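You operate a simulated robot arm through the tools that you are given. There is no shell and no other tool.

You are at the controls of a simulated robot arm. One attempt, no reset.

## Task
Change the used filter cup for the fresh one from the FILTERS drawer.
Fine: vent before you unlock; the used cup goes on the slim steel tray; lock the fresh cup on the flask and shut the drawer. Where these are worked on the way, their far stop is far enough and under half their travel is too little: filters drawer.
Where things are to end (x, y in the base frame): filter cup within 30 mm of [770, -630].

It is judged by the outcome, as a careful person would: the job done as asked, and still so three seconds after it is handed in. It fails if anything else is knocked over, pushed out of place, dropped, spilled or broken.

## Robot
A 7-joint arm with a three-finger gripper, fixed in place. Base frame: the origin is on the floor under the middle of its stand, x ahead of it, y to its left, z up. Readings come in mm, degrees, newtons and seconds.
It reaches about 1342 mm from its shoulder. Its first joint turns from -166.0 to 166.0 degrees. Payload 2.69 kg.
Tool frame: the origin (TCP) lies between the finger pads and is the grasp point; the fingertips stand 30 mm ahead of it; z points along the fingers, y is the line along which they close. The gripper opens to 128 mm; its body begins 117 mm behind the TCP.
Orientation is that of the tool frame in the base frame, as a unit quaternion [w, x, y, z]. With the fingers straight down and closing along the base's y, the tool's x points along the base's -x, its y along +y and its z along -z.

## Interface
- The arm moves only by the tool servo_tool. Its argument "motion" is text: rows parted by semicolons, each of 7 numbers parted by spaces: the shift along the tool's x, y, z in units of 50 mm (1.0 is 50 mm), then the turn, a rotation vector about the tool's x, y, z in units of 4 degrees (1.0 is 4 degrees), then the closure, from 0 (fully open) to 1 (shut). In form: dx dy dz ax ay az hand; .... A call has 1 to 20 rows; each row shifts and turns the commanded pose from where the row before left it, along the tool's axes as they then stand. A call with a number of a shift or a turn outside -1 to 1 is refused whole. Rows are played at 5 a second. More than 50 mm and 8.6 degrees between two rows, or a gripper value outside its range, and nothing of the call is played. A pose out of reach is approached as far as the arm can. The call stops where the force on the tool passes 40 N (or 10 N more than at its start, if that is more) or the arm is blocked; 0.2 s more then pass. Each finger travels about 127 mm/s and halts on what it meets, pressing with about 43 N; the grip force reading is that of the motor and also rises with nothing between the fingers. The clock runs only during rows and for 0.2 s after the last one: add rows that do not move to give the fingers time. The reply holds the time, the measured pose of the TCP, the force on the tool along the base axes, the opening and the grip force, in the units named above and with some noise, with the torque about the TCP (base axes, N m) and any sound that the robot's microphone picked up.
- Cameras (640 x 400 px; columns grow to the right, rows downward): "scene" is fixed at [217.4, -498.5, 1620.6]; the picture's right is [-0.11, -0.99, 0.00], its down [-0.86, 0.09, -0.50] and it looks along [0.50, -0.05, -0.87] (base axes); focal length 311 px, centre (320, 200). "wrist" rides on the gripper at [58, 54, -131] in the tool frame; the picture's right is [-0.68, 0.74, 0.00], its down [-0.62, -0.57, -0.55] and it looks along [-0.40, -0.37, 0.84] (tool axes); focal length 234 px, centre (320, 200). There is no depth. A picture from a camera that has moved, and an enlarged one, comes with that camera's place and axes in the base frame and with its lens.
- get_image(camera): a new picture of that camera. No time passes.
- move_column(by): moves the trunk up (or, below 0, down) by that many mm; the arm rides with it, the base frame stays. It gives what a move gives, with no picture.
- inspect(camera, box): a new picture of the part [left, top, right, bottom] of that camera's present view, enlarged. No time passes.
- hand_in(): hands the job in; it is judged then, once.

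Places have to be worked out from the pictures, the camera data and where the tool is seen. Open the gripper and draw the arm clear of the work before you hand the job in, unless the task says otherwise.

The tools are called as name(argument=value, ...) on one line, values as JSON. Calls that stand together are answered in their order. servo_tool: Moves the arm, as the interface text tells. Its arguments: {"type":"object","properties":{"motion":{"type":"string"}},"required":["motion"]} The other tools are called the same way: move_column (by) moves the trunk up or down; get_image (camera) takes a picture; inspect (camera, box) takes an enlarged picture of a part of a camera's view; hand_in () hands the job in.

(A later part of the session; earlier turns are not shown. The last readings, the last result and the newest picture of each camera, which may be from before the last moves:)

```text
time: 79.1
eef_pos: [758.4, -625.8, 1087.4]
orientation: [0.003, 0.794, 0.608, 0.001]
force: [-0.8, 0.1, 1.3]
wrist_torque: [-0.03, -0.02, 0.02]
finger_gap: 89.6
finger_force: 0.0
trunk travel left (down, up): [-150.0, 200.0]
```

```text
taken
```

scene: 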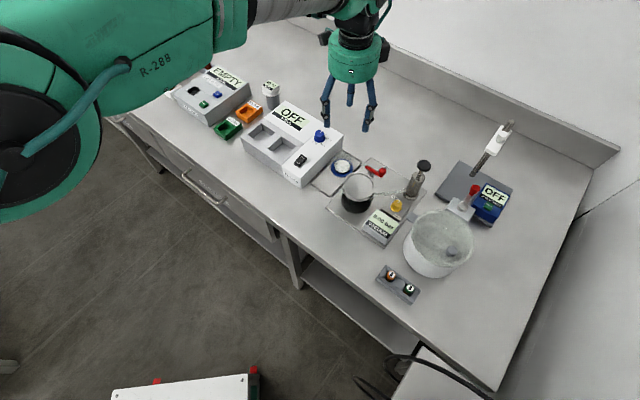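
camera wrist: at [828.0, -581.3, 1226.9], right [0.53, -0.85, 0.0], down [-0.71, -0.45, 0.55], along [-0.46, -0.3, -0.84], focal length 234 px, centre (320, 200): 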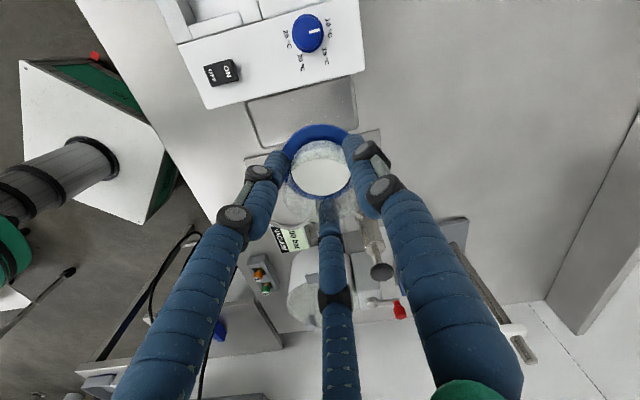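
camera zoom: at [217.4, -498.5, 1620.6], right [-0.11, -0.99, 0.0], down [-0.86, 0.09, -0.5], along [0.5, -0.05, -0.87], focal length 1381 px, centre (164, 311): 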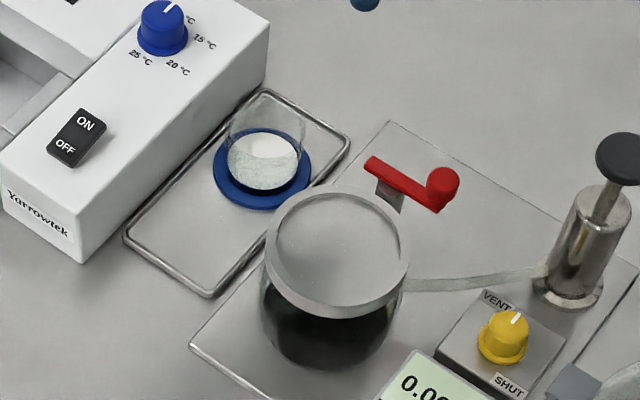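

The used cup sits within the tray, about 12–17 mm from the target. Now the drawer: zoom on its handle and label.

inspect(camera="scene", box=[160, 140, 310, 290])

inspect(camera="scene", box=[170, 155, 240, 225])

inspect(camera="scene", box=[90, 95, 190, 185])

```text
2.67 times, centred on (235, 215) of scene
camera zoom: at [217.4, -498.5, 1620.6], right [-0.11, -0.99, 0.0], down [-0.86, 0.09, -0.5], along [0.5, -0.05, -0.87], focal length 829 px, centre (547, 160)
```

zoom: 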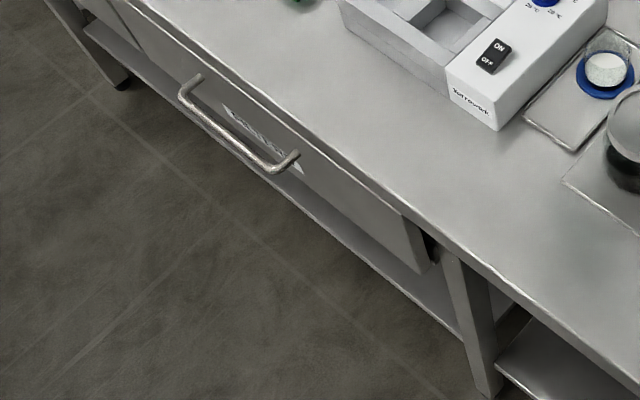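

```text
5.71 times, centred on (205, 190) of scene
camera zoom: at [217.4, -498.5, 1620.6], right [-0.11, -0.99, 0.0], down [-0.86, 0.09, -0.5], along [0.5, -0.05, -0.87], focal length 1776 px, centre (977, 257)
```

zoom: 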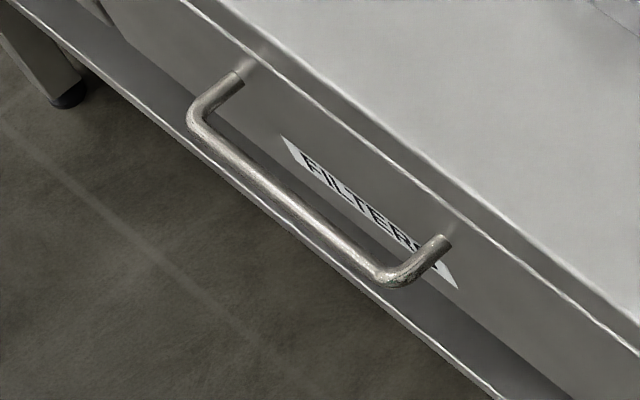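

```text
4.44 times, centred on (140, 140) of scene
camera zoom: at [217.4, -498.5, 1620.6], right [-0.11, -0.99, 0.0], down [-0.86, 0.09, -0.5], along [0.5, -0.05, -0.87], focal length 1381 px, centre (1120, 467)
```

zoom: 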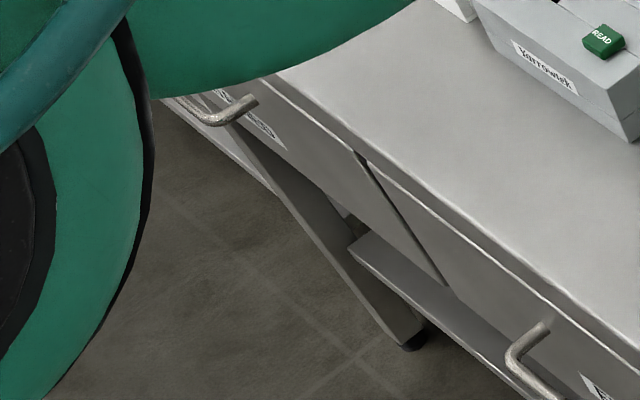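

The label clearly reads FILTERS, and the handle is a 165 mm bar standing about 38 mm off the front. I'll move the arm back to the comfortable start area and unwind the wrist toward ψ=-45° for the drawer.

servo_tool(motion="0.512 -0.613 -0.21 0 0 0 0.3; 0.512 -0.613 -0.21 0 0 0 0.3; 0.512 -0.613 -0.21 0 0 0 0.3; 0.512 -0.613 -0.21 0 0 0 0.3; 0.512 -0.613 -0.21 0 0 0 0.3; 0.512 -0.613 -0.21 0 0 0 0.3; 0 0 0 0 0 -1 0.3; 0 0 0 0 0 -1 0.3; 0 0 0 0 0 -1 0.3; 0 0 0 0 0 -1 0.3; 0 0 0 0 0 -1 0.3; 0 0 0 0 0 -1 0.3; 0 0 0 0 0 -1 0.3; 0 0 0 0 0 -1 0.3; 0 0 0 0 0 -1 0.3; 0 0 0 0 0 -1 0.3; 0 0 0 0 0 -1 0.3; 0 0 0 0 0 -1 0.3; 0 0 0 0 0 -1 0.3; 0 0 0 0 0 -1 0.3")

servo_tool(motion="0 0 0 0 0 -1 0; 0 0 0 0 0 -1 0; 0 0 0 0 0 -1 0; 0 0 0 0 0 -1 0; 0 0 0 0 0 -1 0; 0 0 0 0 0 -1 0; 0 0 0 0 0 -1 0; 0 0 0 0 0 -1 0; 0 0 0 0 0 -1 0; 0 0 0 0 0 -1 0; 0 0 0 0 0 -1 0; 0 0 0 0 0 -1 0; 0 0 0 0 0 -1 0; 0 0 0 0 0 -1 0; 0 0 0 0 0 -1 0; 0 0 0 0 0 -1 0; 0 0 0 0 0 -1 0; 0 0 0 0 0 -1 0; 0 0 0 0 0 -1 0; 0 0 0 0 0 -1 0")

get_image(camera="wrist")

get_image(camera="scene")

```text
time: 83.3
eef_pos: [621.0, -427.5, 1148.7]
orientation: [0.003, 0.415, 0.91, 0.0]
force: [-0.1, 0.2, 0.9]
wrist_torque: [-0.02, -0.02, 0.01]
finger_gap: 89.6
finger_force: 0.1
trunk travel left (down, up): [-150.0, 200.0]
```

```text
time: 87.5
eef_pos: [622.1, -427.7, 1148.5]
orientation: [0.002, -0.266, 0.964, -0.002]
force: [-0.2, 0.0, -0.6]
wrist_torque: [0.01, 0.0, -0.03]
finger_gap: 128.0
finger_force: 0.0
trunk travel left (down, up): [-150.0, 200.0]
```

```text
taken
camera wrist: at [542.9, -410.7, 1278.8], right [0.2, 0.98, 0.0], down [0.82, -0.17, 0.55], along [0.54, -0.11, -0.83], focal length 234 px, centre (320, 200)
```

wrist: 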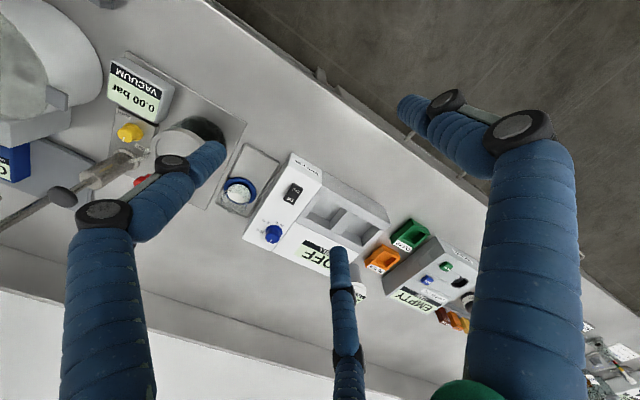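

```text
taken
```

scene: 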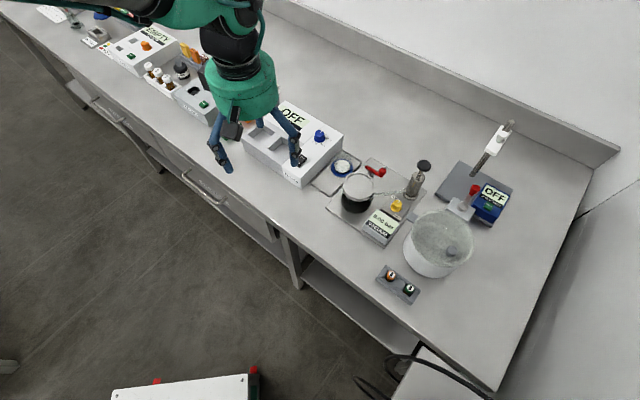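

Now swing to ψ=-45°, move in front of the drawer and tilt 40° so the camera looks at the drawer front.

servo_tool(motion="0 0 0 0 0 -0.875 0; 0 0 0 0 0 -0.875 0; 0 0 0 0 0 -0.875 0; 0 0 0 0 0 -0.9 0; -0.673 0.495 0.1 0 0 0 0; -0.673 0.495 0.1 0 0 0 0; -0.673 0.495 0.1 0 0 0 0; -0.673 0.495 0.1 0 0 0 0; -0.673 0.495 0.1 0 0 0 0; -0.673 0.495 0.1 0 0 0 0; 0 0 0 1 0 0 0; 0 0 0 1 0 0 0; 0 0 0 1 0 0 0; 0 0 0 1 0 0 0; 0 0 0 1 0 0 0; 0 0 0 1 0 0 0; 0 0 0 1 0 0 0; 0 0 0 1 0 0 0; 0 0 0 1 0 0 0; 0 0 0 1 0 0 0")

get_image(camera="wrist")

get_image(camera="scene")

```text
time: 91.7
eef_pos: [660.5, -181.4, 1117.5]
orientation: [0.132, -0.359, 0.868, -0.318]
force: [0.3, -0.8, 0.7]
wrist_torque: [0.01, 0.02, 0.03]
finger_gap: 128.0
finger_force: 0.0
trunk travel left (down, up): [-150.0, 200.0]
```

```text
taken
camera wrist: at [529.4, -132.1, 1182.5], right [0.08, 0.88, -0.48], down [0.49, 0.38, 0.79], along [0.87, -0.3, -0.4], focal length 234 px, centre (320, 200)
```

wrist: 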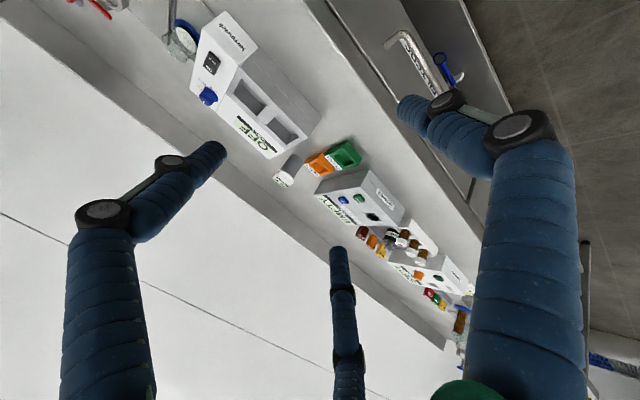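

```text
taken
```

scene: 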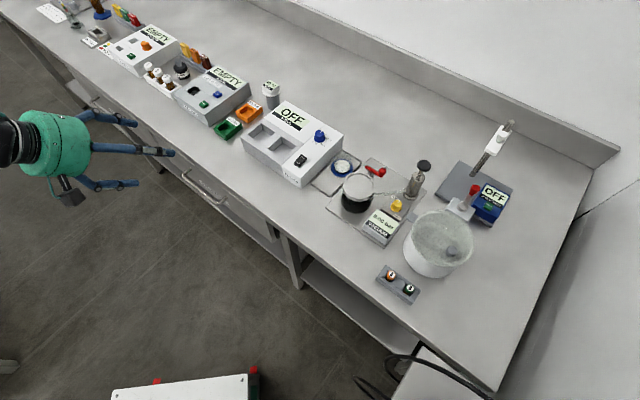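

The arm reaches this pose fine, and the wrist camera sees the handle at top. Let me zoom to triangulate it.

inspect(camera="wrist", box=[360, 10, 480, 110])

```text
4.00 times, centred on (420, 60) of wrist
camera zoom: at [529.4, -132.1, 1182.5], right [0.08, 0.88, -0.48], down [0.49, 0.38, 0.79], along [0.87, -0.3, -0.4], focal length 937 px, centre (-80, 760)
```

zoom: 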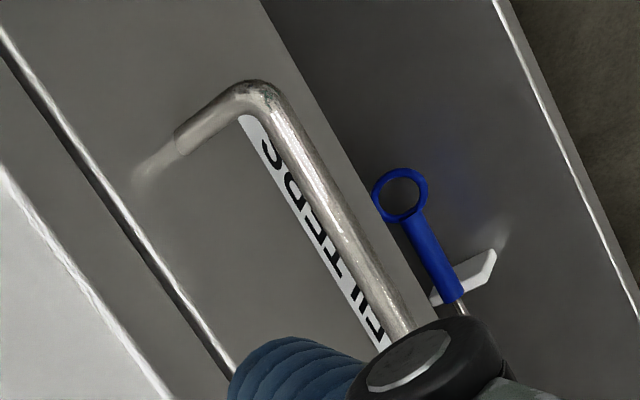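

The handle bar is at v'≈675, z≈766, spanning u'≈359–524, with the drawer front at v'≈714. It's low for the arm, so I'll lower the trunk 150 mm first; below the gripper there's only the aisle in front of the bench.

move_column(by=-150)

get_image(camera="scene")

get_image(camera="wrist")

```text
time: 93.5
eef_pos: [659.1, -178.3, 966.9]
orientation: [0.132, -0.359, 0.868, -0.318]
force: [-0.1, 0.9, 1.2]
wrist_torque: [0.0, -0.01, -0.03]
finger_gap: 128.0
finger_force: 0.2
trunk travel left (down, up): [0.0, 350.0]
```

```text
taken
```

scene: 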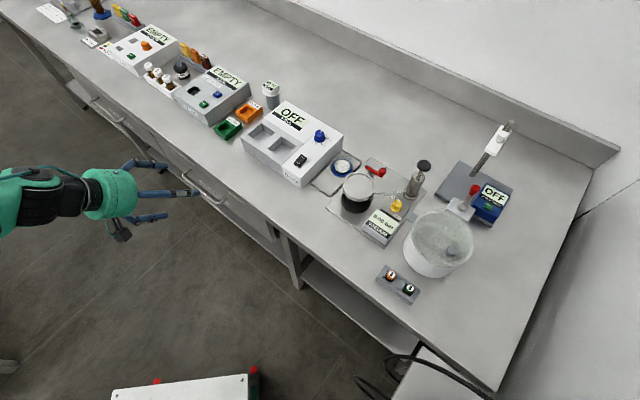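

```text
taken
camera wrist: at [529.1, -132.1, 1032.8], right [0.08, 0.88, -0.48], down [0.49, 0.38, 0.79], along [0.87, -0.3, -0.4], focal length 234 px, centre (320, 200)
```

wrist: 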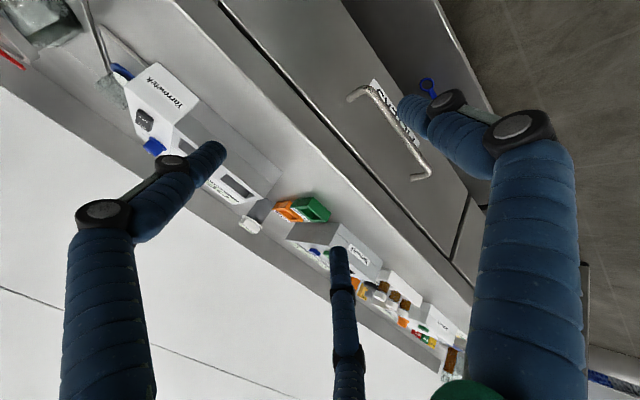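

Now both ends of the handle are visible; I'll zoom for a precise fix.

inspect(camera="wrist", box=[310, 60, 450, 200])

inspect(camera="scene", box=[160, 150, 240, 230])

```text
2.86 times, centred on (380, 130) of wrist
camera zoom: at [529.1, -132.1, 1032.8], right [0.08, 0.88, -0.48], down [0.49, 0.38, 0.79], along [0.87, -0.3, -0.4], focal length 669 px, centre (149, 400)
```

zoom: 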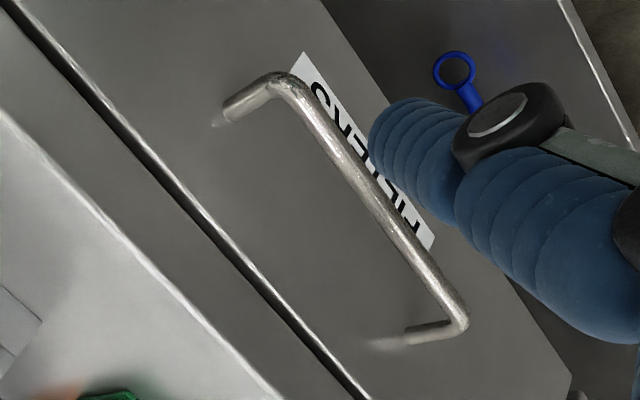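

```text
5.00 times, centred on (200, 190) of scene
camera zoom: at [217.4, -498.5, 1620.6], right [-0.11, -0.99, 0.0], down [-0.86, 0.09, -0.5], along [0.5, -0.05, -0.87], focal length 1554 px, centre (920, 250)
```

zoom: 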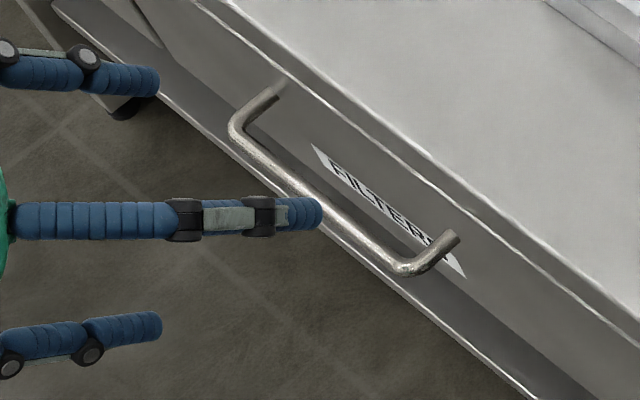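

The handle axis is fixed: v'≈678, z≈763, u' 361–524. I'll tilt to 60°, partly close to 90 mm, and go to a pre-grasp pose 80 mm in front of the bar.

servo_tool(motion="0 0 0 1 0 0 0.1; 0 0 0 1 0 0 0.2; 0 0 0 1 0 0 0.3; 0 0 0 1 0 0 0.3; 0 0 0 1 0 0 0.3; -0.44 0.536 0.328 0 0 0 0.3; -0.44 0.536 0.328 0 0 0 0.3; -0.44 0.536 0.328 0 0 0 0.3; -0.44 0.536 0.328 0 0 0 0.3; -0.44 0.536 0.328 0 0 0 0.3; 0 0 0 0 0 0 0.3")

get_image(camera="wrist")

inspect(camera="scene", box=[120, 120, 260, 250])

```text
time: 95.9
eef_pos: [742.2, -105.7, 809.8]
orientation: [0.192, -0.33, 0.8, -0.463]
force: [-0.7, -0.4, 0.6]
wrist_torque: [-0.01, -0.03, 0.0]
finger_gap: 89.6
finger_force: 0.1
trunk travel left (down, up): [0.0, 350.0]
```

```text
taken
camera wrist: at [601.8, -47.4, 828.7], right [0.22, 0.74, -0.64], down [0.3, 0.57, 0.76], along [0.93, -0.36, -0.09], focal length 234 px, centre (320, 200)
```

wrist: 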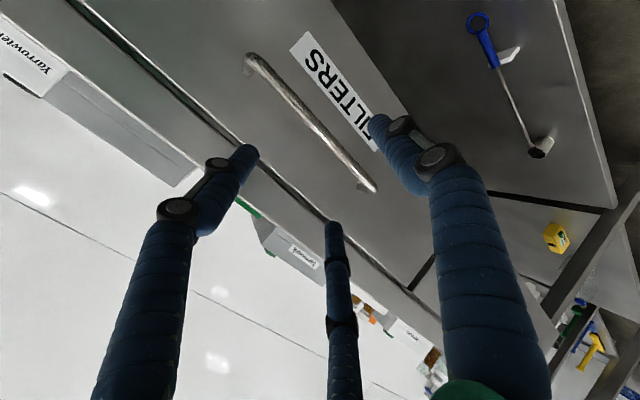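

```text
3.08 times, centred on (190, 185) of scene
camera zoom: at [217.4, -498.5, 1620.6], right [-0.11, -0.99, 0.0], down [-0.86, 0.09, -0.5], along [0.5, -0.05, -0.87], focal length 956 px, centre (720, 246)
```

zoom: 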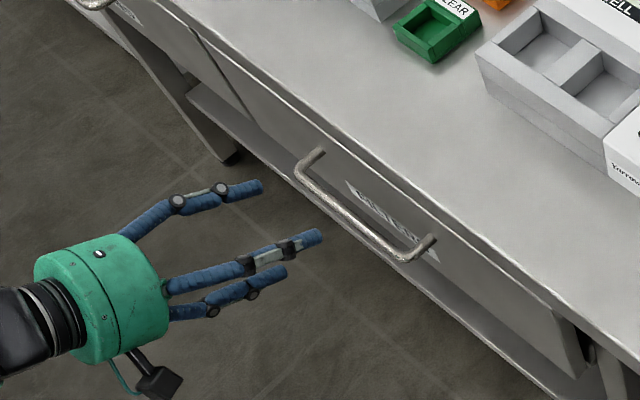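

inspect(camera="wrist", box=[230, 40, 400, 210])

```text
2.35 times, centred on (315, 125) of wrist
camera zoom: at [601.8, -47.4, 828.7], right [0.22, 0.74, -0.64], down [0.3, 0.57, 0.76], along [0.93, -0.36, -0.09], focal length 551 px, centre (332, 376)
```

zoom: 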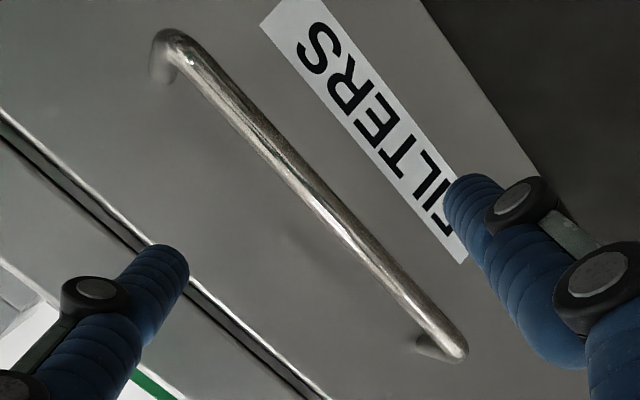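

The wrist view shows the bar about 8 mm lower (+y of the tool) than triangulated. I'll advance with that correction so the bar lies 15 mm inside the fingertips, and look again before closing.

servo_tool(motion="0 0.075 0.4 0 0 0 0.3; 0 0.075 0.4 0 0 0 0.3; 0 0 0.3 0 0 0 0.3; 0 0 0 0 0 0 0.3")

get_image(camera="wrist")

inspect(camera="scene", box=[140, 130, 250, 240])

```text
time: 96.9
eef_pos: [772.9, -136.7, 775.9]
orientation: [0.193, -0.33, 0.799, -0.464]
force: [0.0, -0.2, 0.3]
wrist_torque: [0.04, -0.01, 0.0]
finger_gap: 89.6
finger_force: 0.0
trunk travel left (down, up): [0.0, 350.0]
```

```text
taken
camera wrist: at [632.0, -78.1, 794.1], right [0.22, 0.74, -0.64], down [0.3, 0.57, 0.76], along [0.93, -0.36, -0.09], focal length 234 px, centre (320, 200)
```

wrist: 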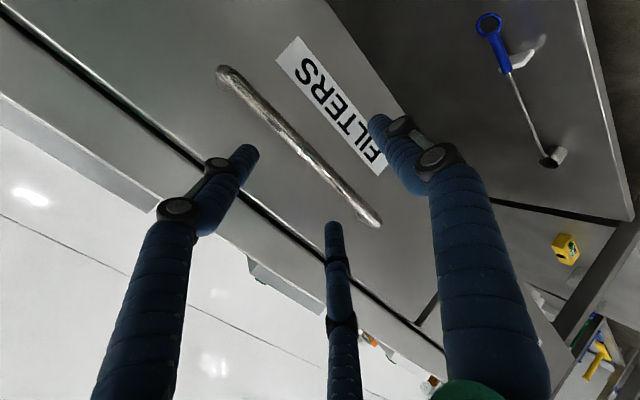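

```text
3.64 times, centred on (195, 185) of scene
camera zoom: at [217.4, -498.5, 1620.6], right [-0.11, -0.99, 0.0], down [-0.86, 0.09, -0.5], along [0.5, -0.05, -0.87], focal length 1130 px, centre (774, 254)
```

zoom: 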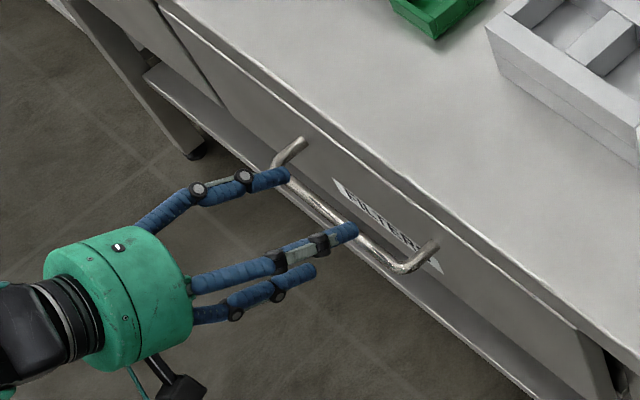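

The bar is now centred on the tool axis. I'll advance the last 24 mm and close on the handle.

servo_tool(motion="0 0 0.24 0 0 0 0.4; 0 0 0.24 0 0 0 0.42; 0 0 0 0 0 0 0.42")

servo_tool(motion="0 0 0 0 0 0 0.55; 0 0 0 0 0 0 0.65; 0 0 0 0 0 0 0.75; 0 0 0 0 0 0 0.85; 0 0 0 0 0 0 0.95; 0 0 0 0 0 0 0.95; 0 0 0 0 0 0 0.95")

get_image(camera="wrist")

inspect(camera="scene", box=[140, 130, 250, 240])

```text
time: 97.7
eef_pos: [786.3, -150.7, 764.5]
orientation: [0.192, -0.33, 0.799, -0.464]
force: [-0.7, -0.9, 0.3]
wrist_torque: [0.01, -0.02, 0.01]
finger_gap: 74.2
finger_force: 0.0
trunk travel left (down, up): [0.0, 350.0]
```

```text
time: 99.3
eef_pos: [787.4, -151.0, 768.2]
orientation: [0.194, -0.33, 0.798, -0.465]
force: [3.2, -1.1, 29.3]
wrist_torque: [-0.64, 0.03, -0.03]
finger_gap: 19.8
finger_force: 44.9
trunk travel left (down, up): [0.0, 350.0]
```

```text
taken
camera wrist: at [646.8, -92.4, 785.1], right [0.22, 0.74, -0.64], down [0.29, 0.57, 0.76], along [0.93, -0.36, -0.09], focal length 234 px, centre (320, 200)
```

wrist: 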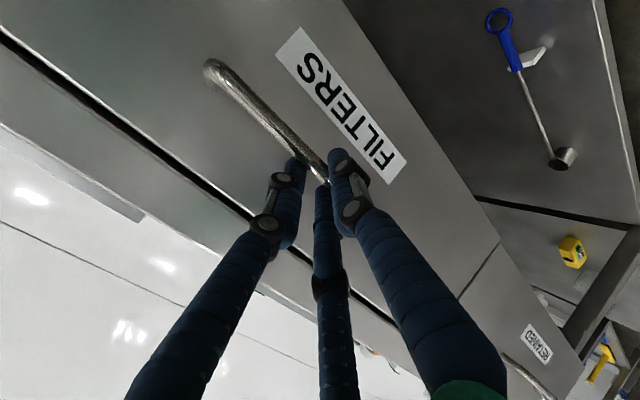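

```text
3.64 times, centred on (195, 185) of scene
camera zoom: at [217.4, -498.5, 1620.6], right [-0.11, -0.99, 0.0], down [-0.86, 0.09, -0.5], along [0.5, -0.05, -0.87], focal length 1130 px, centre (774, 254)
```

zoom: 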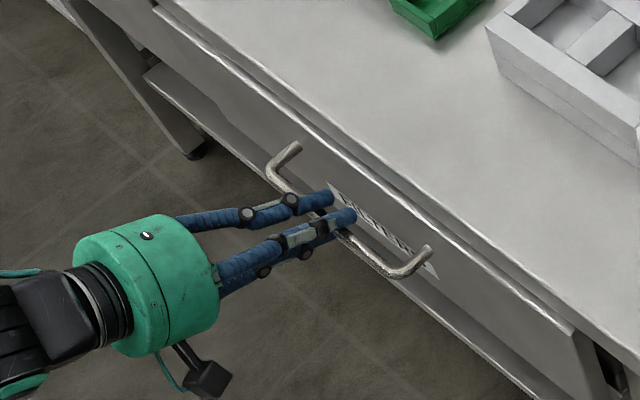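

The handle is gripped (20 mm, 45 N) with some upward preload. I'll ease up 2.5 mm and pull out 30 mm along -v' as a first test.

servo_tool(motion="0 -0.043 -0.025 0 0 0 0.95; 0 0.1 -0.173 0 0 0 0.95; 0 0.1 -0.173 0 0 0 0.95; 0 0.1 -0.173 0 0 0 0.95; 0 0 0 0 0 0 0.95")

inspect(camera="scene", box=[120, 120, 270, 270])

```text
time: 100.5
eef_pos: [766.4, -128.5, 767.8]
orientation: [0.193, -0.331, 0.799, -0.464]
force: [10.7, 12.5, 17.1]
wrist_torque: [-0.13, -0.21, 0.65]
finger_gap: 19.4
finger_force: 44.6
trunk travel left (down, up): [0.0, 350.0]
```

```text
2.67 times, centred on (195, 195) of scene
camera zoom: at [217.4, -498.5, 1620.6], right [-0.11, -0.99, 0.0], down [-0.86, 0.09, -0.5], along [0.5, -0.05, -0.87], focal length 829 px, centre (653, 213)
```

zoom: 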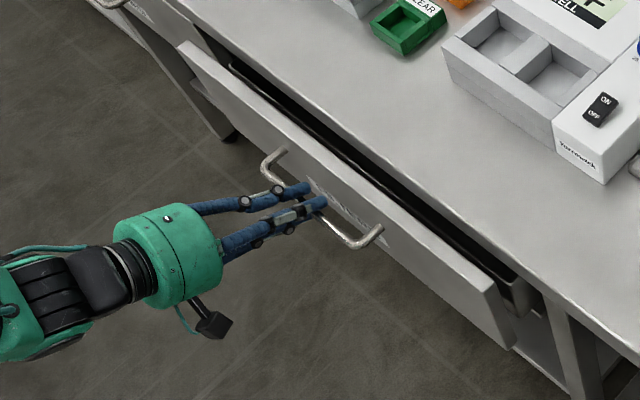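

The drawer is sliding. I'll relieve the sideways and vertical preload and keep pulling in 20 mm steps.

servo_tool(motion="-0.025 -0.03 -0.017 0 0 0 0.95; 0 0.2 -0.346 0 0 0 0.95; 0 0.2 -0.346 0 0 0 0.95; 0 0.2 -0.346 0 0 0 0.95; 0 0.2 -0.346 0 0 0 0.95; 0 0.2 -0.346 0 0 0 0.95; 0 0 0 0 0 0 0.95")

get_image(camera="scene")

```text
time: 102.1
eef_pos: [694.5, -57.4, 766.0]
orientation: [0.191, -0.33, 0.8, -0.464]
force: [-0.1, 1.5, -1.4]
wrist_torque: [-0.15, 0.14, 0.19]
finger_gap: 19.3
finger_force: 44.2
trunk travel left (down, up): [0.0, 350.0]
```

```text
taken
```

scene: 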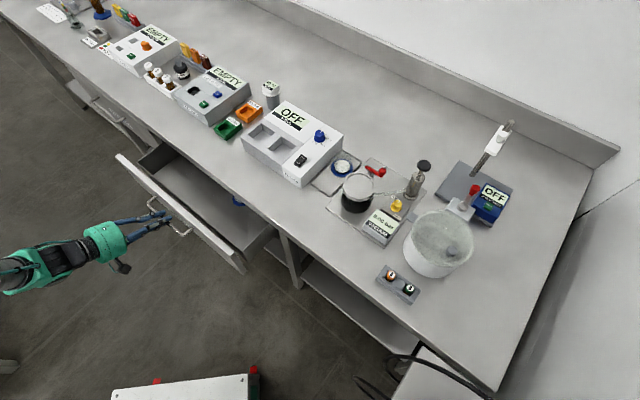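

A blue ring, the fresh cup, is just appearing at the right side inside the drawer. I'll keep pulling.

servo_tool(motion="0 0.2 -0.346 0 0 0 0.95; 0 0.2 -0.346 0 0 0 0.95; 0 0.2 -0.346 0 0 0 0.95; 0 0.2 -0.346 0 0 0 0.95; 0 0.2 -0.346 0 0 0 0.95; 0 0 0 0 0 0 0.95")

get_image(camera="scene")

inspect(camera="scene", box=[100, 130, 280, 290])

```text
time: 103.5
eef_pos: [623.5, 12.3, 767.6]
orientation: [0.193, -0.33, 0.799, -0.464]
force: [-6.7, -4.6, -10.4]
wrist_torque: [-0.19, 0.36, -0.05]
finger_gap: 19.6
finger_force: 45.1
trunk travel left (down, up): [0.0, 350.0]
```

```text
taken
```

scene: 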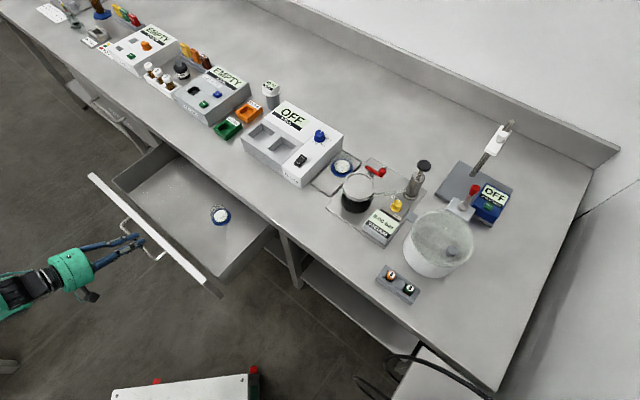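

```text
2.50 times, centred on (190, 210) of scene
camera zoom: at [217.4, -498.5, 1620.6], right [-0.11, -0.99, 0.0], down [-0.86, 0.09, -0.5], along [0.5, -0.05, -0.87], focal length 777 px, centre (645, 175)
```

zoom: 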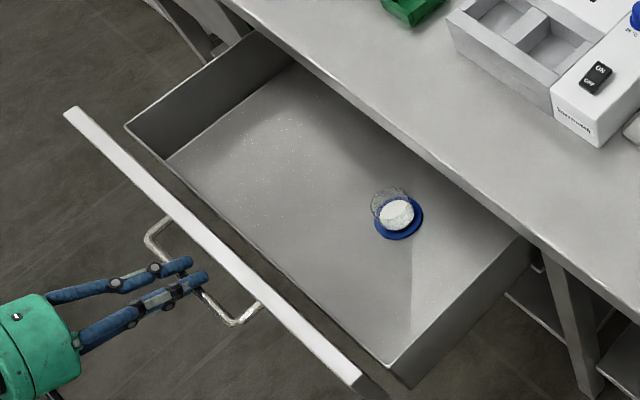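

The fresh cup is visible standing in the drawer, at about 230 mm of opening. I'll pull on toward the stop in gentler steps.

servo_tool(motion="0 0.15 -0.26 0 0 0 0.95; 0 0.15 -0.26 0 0 0 0.95; 0 0.15 -0.26 0 0 0 0.95; 0 0.15 -0.26 0 0 0 0.95; 0 0 0 0 0 0 0.95")

inspect(camera="scene", box=[80, 130, 280, 310])

```text
time: 104.7
eef_pos: [583.5, 53.2, 768.1]
orientation: [0.193, -0.33, 0.799, -0.464]
force: [-10.1, -7.3, -12.6]
wrist_torque: [-0.05, 0.34, 0.05]
finger_gap: 19.9
finger_force: 44.8
trunk travel left (down, up): [0.0, 350.0]
```

```text
2.22 times, centred on (180, 220) of scene
camera zoom: at [217.4, -498.5, 1620.6], right [-0.11, -0.99, 0.0], down [-0.86, 0.09, -0.5], along [0.5, -0.05, -0.87], focal length 691 px, centre (631, 156)
```

zoom: 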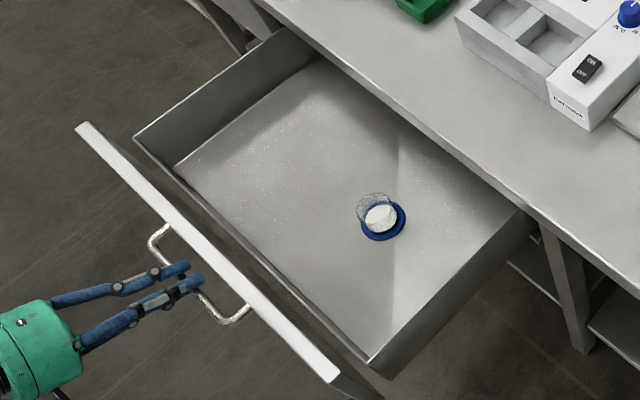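

servo_tool(motion="0.02 0.017 0.01 0 0 0 0.95; 0 0.15 -0.26 0 0 0 0.95; 0 0.15 -0.26 0 0 0 0.95; 0 0.15 -0.26 0 0 0 0.95; 0 0 0 0 0 0 0.95")

inspect(camera="scene", box=[80, 130, 280, 310])

```text
time: 105.2
eef_pos: [579.1, 57.6, 768.8]
orientation: [0.193, -0.33, 0.798, -0.465]
force: [11.4, -8.8, -8.8]
wrist_torque: [-0.29, 0.11, -0.09]
finger_gap: 20.1
finger_force: 44.4
trunk travel left (down, up): [0.0, 350.0]
stopped in row 2: the force on the tool passed its limit at 44 N (the readings are from after the stop); the commanded pose is now the measured one
```

```text
2.22 times, centred on (180, 220) of scene
camera zoom: at [217.4, -498.5, 1620.6], right [-0.11, -0.99, 0.0], down [-0.86, 0.09, -0.5], along [0.5, -0.05, -0.87], focal length 691 px, centre (631, 156)
```

zoom: 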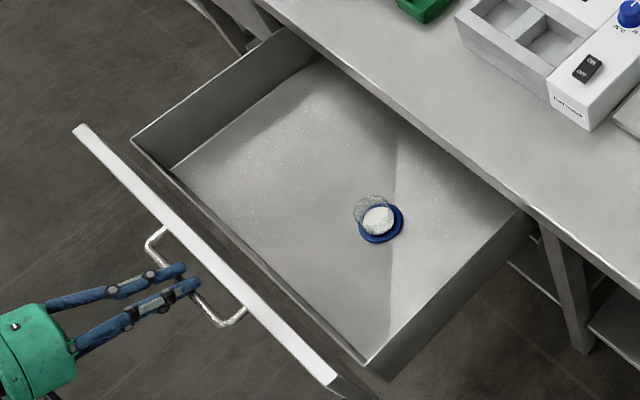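

The drawer hit its stop after about 294 mm, fully open with the cup still standing. I'll open the fingers, back off along the tool axis, and then rise.

servo_tool(motion="0 0 0 0 0 0 0.8; 0 0 0 0 0 0 0.55; 0 0 0 0 0 0 0.3; 0 0 0 0 0 0 0.3; 0 0 -0.5 0 0 0 0.3; 0 0 -0.5 0 0 0 0.3; 0 0 -0.4 0 0 0 0.3; 0 0 0 0 0 0 0.3")

inspect(camera="scene", box=[60, 130, 280, 330])

```text
time: 107.0
eef_pos: [534.3, 100.8, 801.8]
orientation: [0.192, -0.329, 0.799, -0.466]
force: [0.2, -0.1, 0.2]
wrist_torque: [-0.04, 0.0, -0.01]
finger_gap: 89.6
finger_force: 0.0
trunk travel left (down, up): [0.0, 350.0]
```

```text
2.00 times, centred on (170, 230) of scene
camera zoom: at [217.4, -498.5, 1620.6], right [-0.11, -0.99, 0.0], down [-0.86, 0.09, -0.5], along [0.5, -0.05, -0.87], focal length 622 px, centre (620, 140)
```

zoom: 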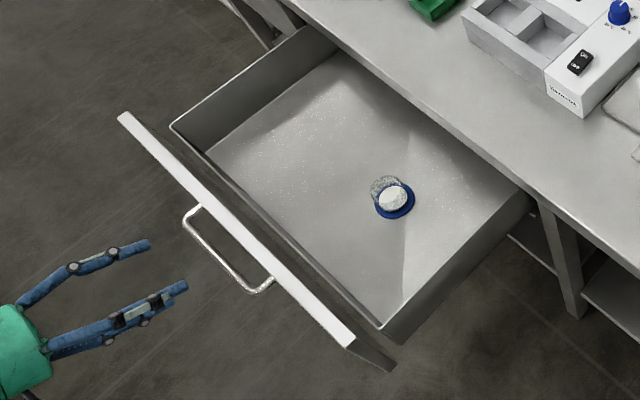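

Clear of the handle. I'll go up and over the drawer to above the fresh cup, reducing the tilt to about 30° on the way.

servo_tool(motion="0 -0.694 -0.398 0 0 0 0.3; 0 -0.694 -0.398 0 0 0 0.2; 0.3 -0.655 0.46 0 0 0 0; 0.3 -0.655 0.46 0 0 0 0; 0.3 -0.655 0.46 0 0 0 0; 0.3 -0.655 0.46 0 0 0 0; 0.3 -0.655 0.46 0 0 0 0; 0.3 -0.655 0.46 0 0 0 0; 0.3 -0.655 0.46 0 0 0 0; 0 0 0 -1 0 0 0; 0 0 0 -1 0 0 0; 0 0 0 -1 0 0 0; 0 0 0 -1 0 0 0; 0 0 0 -1 0 0 0; 0 0 0 -1 0 0 0; 0 0 0 -1 0 0 0")

get_image(camera="wrist")

get_image(camera="scene")

```text
time: 110.4
eef_pos: [639.5, -151.6, 1003.7]
orientation: [0.107, -0.367, 0.887, -0.258]
force: [-0.5, -0.4, 0.0]
wrist_torque: [0.0, -0.03, -0.01]
finger_gap: 128.1
finger_force: 0.1
trunk travel left (down, up): [0.0, 350.0]
```

```text
taken
camera wrist: at [516.1, -111.4, 1085.3], right [0.04, 0.92, -0.39], down [0.56, 0.3, 0.77], along [0.82, -0.25, -0.51], focal length 234 px, centre (320, 200)
```

wrist: 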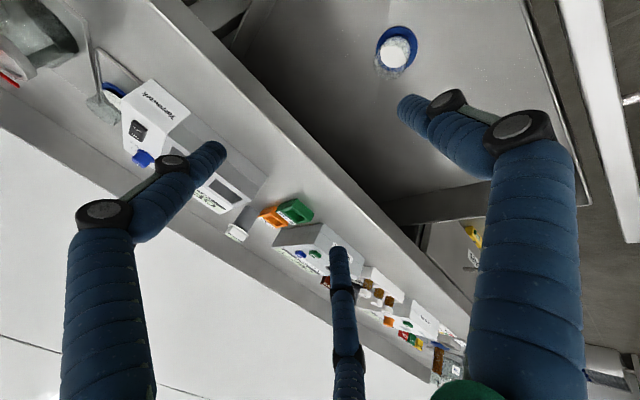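

```text
taken
```

scene: 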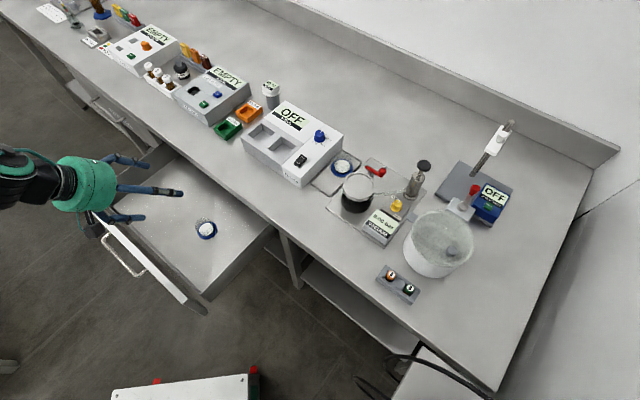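

Zooming both cameras on the fresh cup to locate it.

inspect(camera="wrist", box=[350, 10, 440, 100])

inspect(camera="scene", box=[180, 205, 230, 255])

```text
4.44 times, centred on (395, 55) of wrist
camera zoom: at [516.1, -111.4, 1085.3], right [0.04, 0.92, -0.39], down [0.56, 0.3, 0.77], along [0.82, -0.25, -0.51], focal length 1041 px, centre (-13, 844)
```

zoom: 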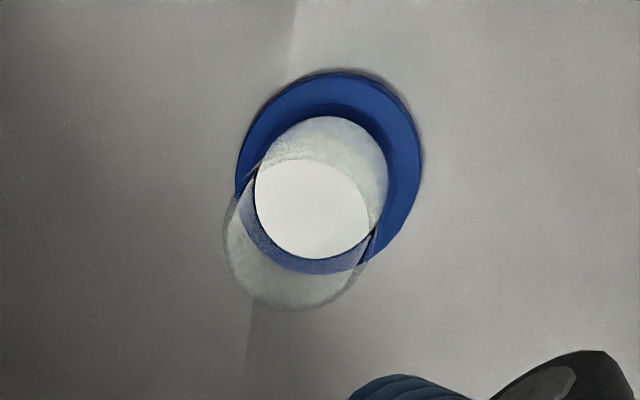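

```text
8.00 times, centred on (205, 230) of scene
camera zoom: at [217.4, -498.5, 1620.6], right [-0.11, -0.99, 0.0], down [-0.86, 0.09, -0.5], along [0.5, -0.05, -0.87], focal length 2486 px, centre (1240, -40)
```

zoom: 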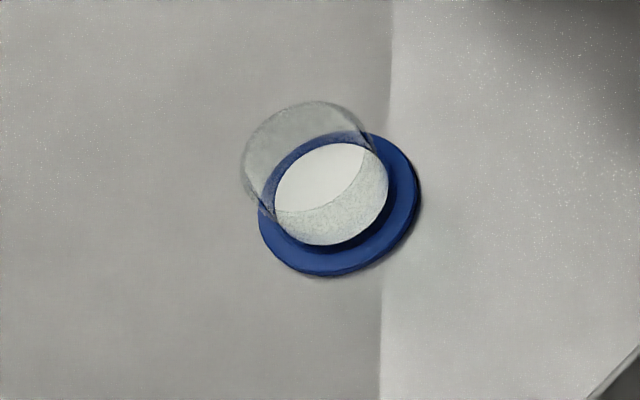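

The fresh cup stands at about (692,-167) on the drawer floor (z≈662), rim at about 704, so the grip TCP should be near z≈701. That's low, so I'll go upright above it and find out how far down an upright pose is reachable.

servo_tool(motion="0 0 0 -1 0 0 0; 0 0 0 -1 0 0 0; 0 0 0 -1 0 0 0; 0 0 0 -1 0 0 0; 0 0 0 -1 0 0 0; 0 0 0 -1 0 0 0; 0 0 0 -1 0 0 0; 0 0 0 -1 0 0 0; 0 0 0 -0.12 0 0 0")

```text
time: 112.4
eef_pos: [638.9, -152.9, 1004.2]
orientation: [0.002, -0.381, 0.924, 0.001]
force: [0.5, 0.5, 0.7]
wrist_torque: [0.03, -0.01, 0.04]
finger_gap: 128.0
finger_force: 0.1
trunk travel left (down, up): [0.0, 350.0]
```

Upright is fine here. Move over the cup and step downward in free space, watching for any reach limit.

servo_tool(motion="-0.276 -0.474 0 0 0 0 0; -0.276 -0.474 0 0 0 0 0; 0 0 0.7 0 0 0 0; 0 0 0.7 0 0 0 0; 0 0 0.6 0 0 0 0; 0 0 0 0 0 0 0")

get_image(camera="wrist")

```text
time: 113.8
eef_pos: [691.9, -165.9, 904.7]
orientation: [0.003, -0.382, 0.924, 0.001]
force: [1.0, -0.3, -0.4]
wrist_torque: [-0.02, 0.01, -0.01]
finger_gap: 127.6
finger_force: 0.0
trunk travel left (down, up): [0.0, 350.0]
```

```text
taken
camera wrist: at [613.0, -169.0, 1034.6], right [-0.04, 1.0, 0.0], down [0.83, 0.03, 0.55], along [0.55, 0.02, -0.83], focal length 234 px, centre (320, 200)
```

wrist: 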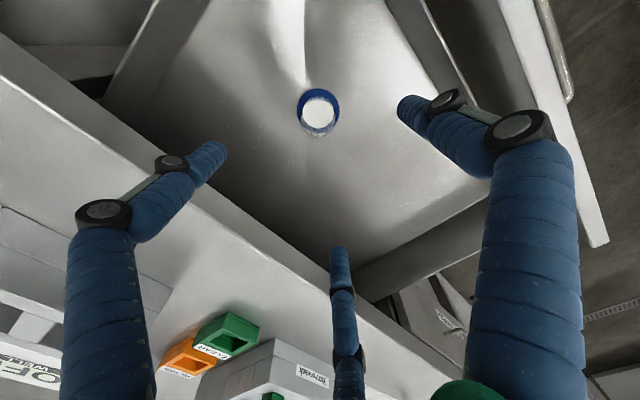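

Upright is still reachable and the cup is centred on the tool axis. Continue down to about z=840.

servo_tool(motion="0 0 0.45 0 0 0 0.2; 0 0 0.45 0 0 0 0.3; 0 0 0.4 0 0 0 0.35; 0 0 0 0 0 0 0.35")

```text
time: 114.8
eef_pos: [693.2, -165.8, 838.3]
orientation: [0.001, -0.382, 0.924, 0.001]
force: [0.7, -0.9, -0.8]
wrist_torque: [0.01, 0.0, -0.03]
finger_gap: 83.1
finger_force: 0.0
trunk travel left (down, up): [0.0, 350.0]
```

servo_tool(motion="0 0 0.4 0 0 0 0.38; 0 0 0.4 0 0 0 0.38; 0 0 0.4 0 0 0 0.38; 0 0 0 0 0 0 0.38")

inspect(camera="wrist", box=[220, 60, 420, 240])

get_image(camera="scene")

```text
time: 115.8
eef_pos: [691.6, -165.9, 779.7]
orientation: [0.001, -0.382, 0.924, 0.001]
force: [0.4, 0.0, -0.6]
wrist_torque: [0.02, -0.01, -0.01]
finger_gap: 79.5
finger_force: 0.0
trunk travel left (down, up): [0.0, 350.0]
```

```text
2.22 times, centred on (320, 150) of wrist
camera zoom: at [613.1, -168.6, 910.4], right [-0.04, 1.0, 0.0], down [0.83, 0.03, 0.55], along [0.55, 0.02, -0.83], focal length 520 px, centre (320, 311)
```

zoom: 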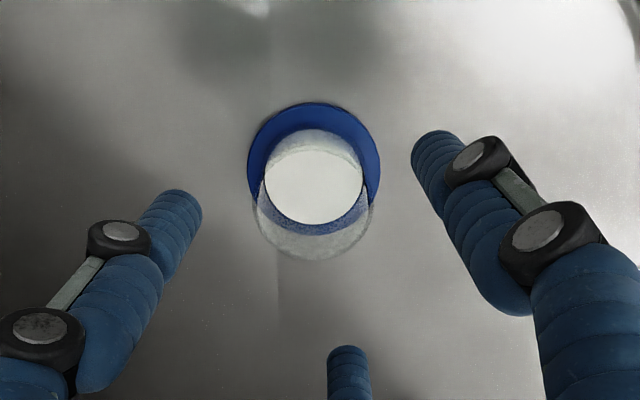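

```text
taken
```

scene: 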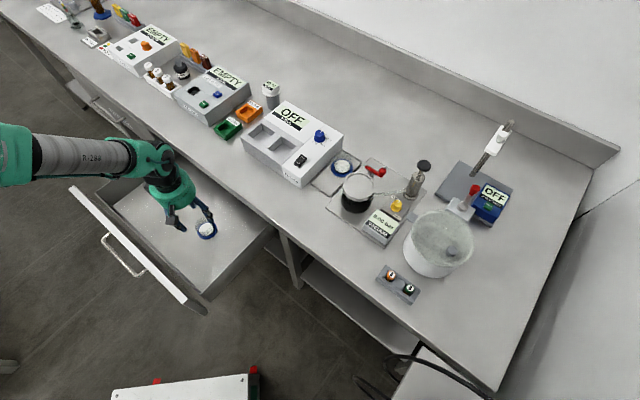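

Still fully upright. The cup is about 2 mm toward -y of the axis; I'll correct and descend to TCP z≈706, then check.

servo_tool(motion="0.028 -0.028 0.4 0 0 0 0.38; 0 0 0.4 0 0 0 0.38; 0 0 0.4 0 0 0 0.4; 0 0 0.24 0 0 0 0.4; 0 0 0 0 0 0 0.4")

inspect(camera="wrist", box=[220, 60, 420, 240])

inspect(camera="scene", box=[160, 180, 250, 270])

```text
time: 117.0
eef_pos: [691.6, -168.6, 706.4]
orientation: [0.0, -0.382, 0.924, 0.0]
force: [1.0, 0.6, -0.1]
wrist_torque: [0.0, 0.02, -0.01]
finger_gap: 76.7
finger_force: 0.1
trunk travel left (down, up): [0.0, 350.0]
```

```text
2.22 times, centred on (320, 150) of wrist
camera zoom: at [611.7, -171.9, 836.5], right [-0.04, 1.0, 0.0], down [0.83, 0.03, 0.55], along [0.55, 0.02, -0.83], focal length 520 px, centre (320, 311)
```

zoom: 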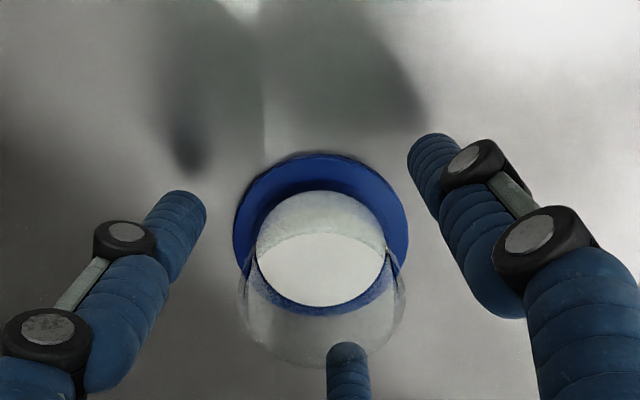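

```text
4.44 times, centred on (205, 225) of scene
camera zoom: at [217.4, -498.5, 1620.6], right [-0.11, -0.99, 0.0], down [-0.86, 0.09, -0.5], along [0.5, -0.05, -0.87], focal length 1381 px, centre (831, 89)
```

zoom: 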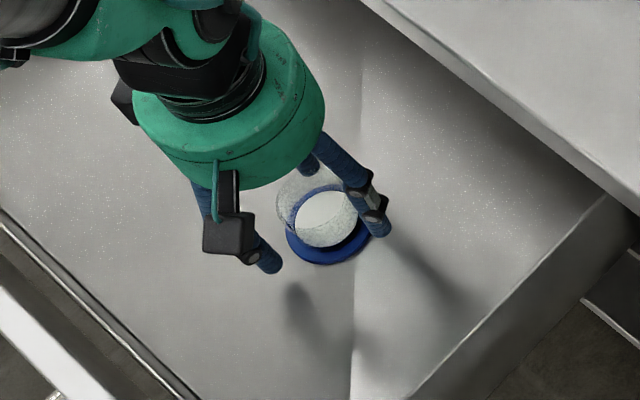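

Aligned with the same relative geometry as the first cup. Closing gently, then firmly.

servo_tool(motion="0 0 0 0 0 0 0.5; 0 0 0 0 0 0 0.57; 0 0 0 0 0 0 0.6; 0 0 0 0 0 0 0.62; 0 0 0 0 0 0 0.64; 0 0 0 0 0 0 0.67; 0 0 0 0 0 0 0.7; 0 0 0 0 0 0 0.7; 0 0 0 0 0 0 0.7")

inspect(camera="wrist", box=[220, 60, 420, 240])

```text
time: 119.0
eef_pos: [691.2, -168.9, 705.2]
orientation: [0.001, -0.382, 0.924, 0.001]
force: [-0.8, -0.8, 1.8]
wrist_torque: [-0.03, 0.01, 0.04]
finger_gap: 48.1
finger_force: 42.8
trunk travel left (down, up): [0.0, 350.0]
```

```text
2.22 times, centred on (320, 150) of wrist
camera zoom: at [611.7, -171.9, 836.8], right [-0.04, 1.0, 0.0], down [0.83, 0.03, 0.55], along [0.55, 0.02, -0.83], focal length 520 px, centre (320, 311)
```

zoom: 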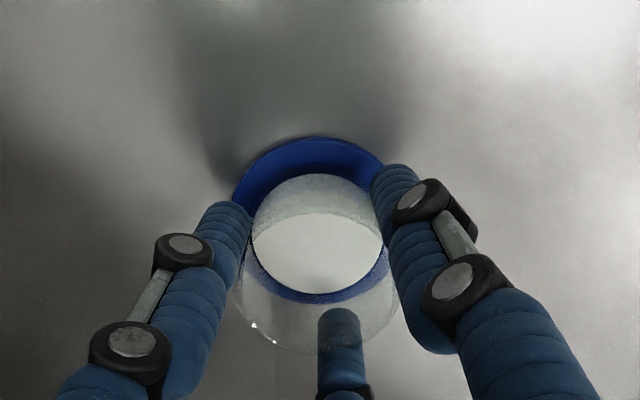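

Firm grip (48 mm, 43 N). Lifting slowly, then straight up out of the drawer.

servo_tool(motion="0 0 -0.1 0 0 0 0.7; 0 0 -0.2 0 0 0 0.7; 0 0 -0.4 0 0 0 0.7; 0 0 -0.5 0 0 0 0.7; 0 0 -0.6 0 0 0 0.7; 0 0 -0.7 0 0 0 0.7; 0 0 -0.7 0 0 0 0.7; 0 0 -0.7 0 0 0 0.7; 0 0 0 0 0 0 0.7")

inspect(camera="wrist", box=[220, 60, 420, 240])

get_image(camera="scene")

```text
time: 121.0
eef_pos: [693.3, -167.7, 903.9]
orientation: [0.001, -0.382, 0.924, 0.0]
force: [-1.1, 0.5, -0.5]
wrist_torque: [-0.01, -0.01, -0.03]
finger_gap: 47.5
finger_force: 42.7
trunk travel left (down, up): [0.0, 350.0]
```

```text
2.22 times, centred on (320, 150) of wrist
camera zoom: at [613.9, -170.7, 1035.1], right [-0.04, 1.0, 0.0], down [0.83, 0.03, 0.55], along [0.55, 0.02, -0.83], focal length 520 px, centre (320, 311)
```

zoom: 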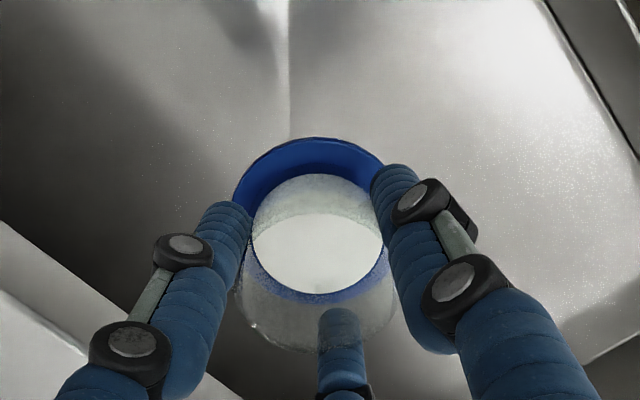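

```text
taken
```

scene: 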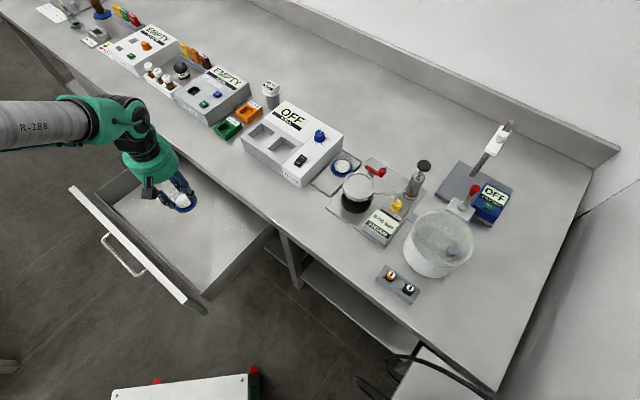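

The cup is held squarely. I'll raise the trunk back by 150 mm; this yaw gives the same finger directions I used over the flask, so no re-orientation is needed.

move_column(by=150)

servo_tool(motion="0.4 -0.32 -0.2 0 0 0 0.7; 0.683 -0.544 -0.07 0 0 0 0.7; 0.683 -0.544 -0.07 0 0 0 0.7; 0.683 -0.544 -0.07 0 0 0 0.7; 0.683 -0.544 -0.07 0 0 0 0.7; 0.683 -0.544 -0.07 0 0 0 0.7; 0.683 -0.544 -0.07 0 0 0 0.7; 0.683 -0.544 -0.07 0 0 0 0.7; 0.683 -0.544 -0.07 0 0 0 0.7; 0.683 -0.544 -0.07 0 0 0 0.7; 0.5 -0.4 0 0 0 0 0.7; 0.3 -0.24 0 0 0 0 0.7; 0 0 0 0 0 0 0.7")

get_image(camera="scene")

get_image(camera="wrist")

```text
time: 122.8
eef_pos: [694.4, -168.5, 1053.7]
orientation: [0.001, -0.382, 0.924, 0.0]
force: [0.4, 0.6, -0.8]
wrist_torque: [-0.03, -0.01, 0.0]
finger_gap: 47.9
finger_force: 43.0
trunk travel left (down, up): [-150.0, 200.0]
```

```text
time: 125.6
eef_pos: [640.6, -635.2, 1094.8]
orientation: [0.001, -0.381, 0.924, 0.001]
force: [0.0, -0.6, -0.3]
wrist_torque: [0.03, -0.01, -0.02]
finger_gap: 48.0
finger_force: 43.2
trunk travel left (down, up): [-150.0, 200.0]
```

```text
taken
```

scene: 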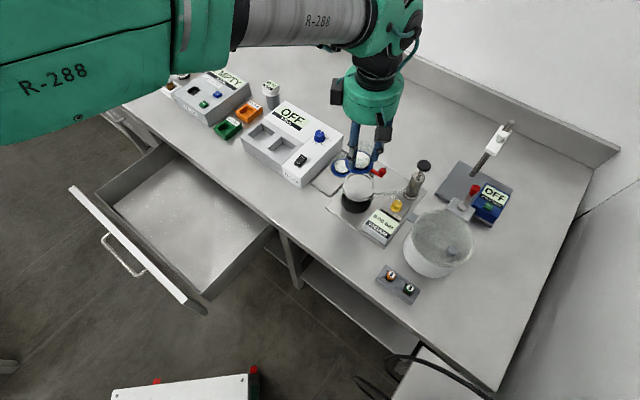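

```text
taken
camera wrist: at [560.0, -639.1, 1225.3], right [-0.04, 1.0, 0.0], down [0.83, 0.03, 0.55], along [0.55, 0.02, -0.83], focal length 234 px, centre (320, 200)
```

wrist: 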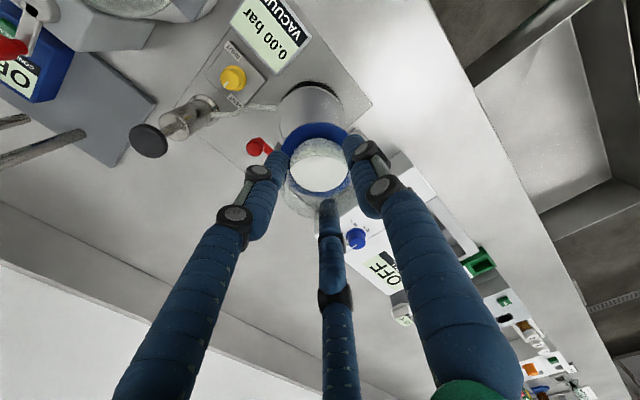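

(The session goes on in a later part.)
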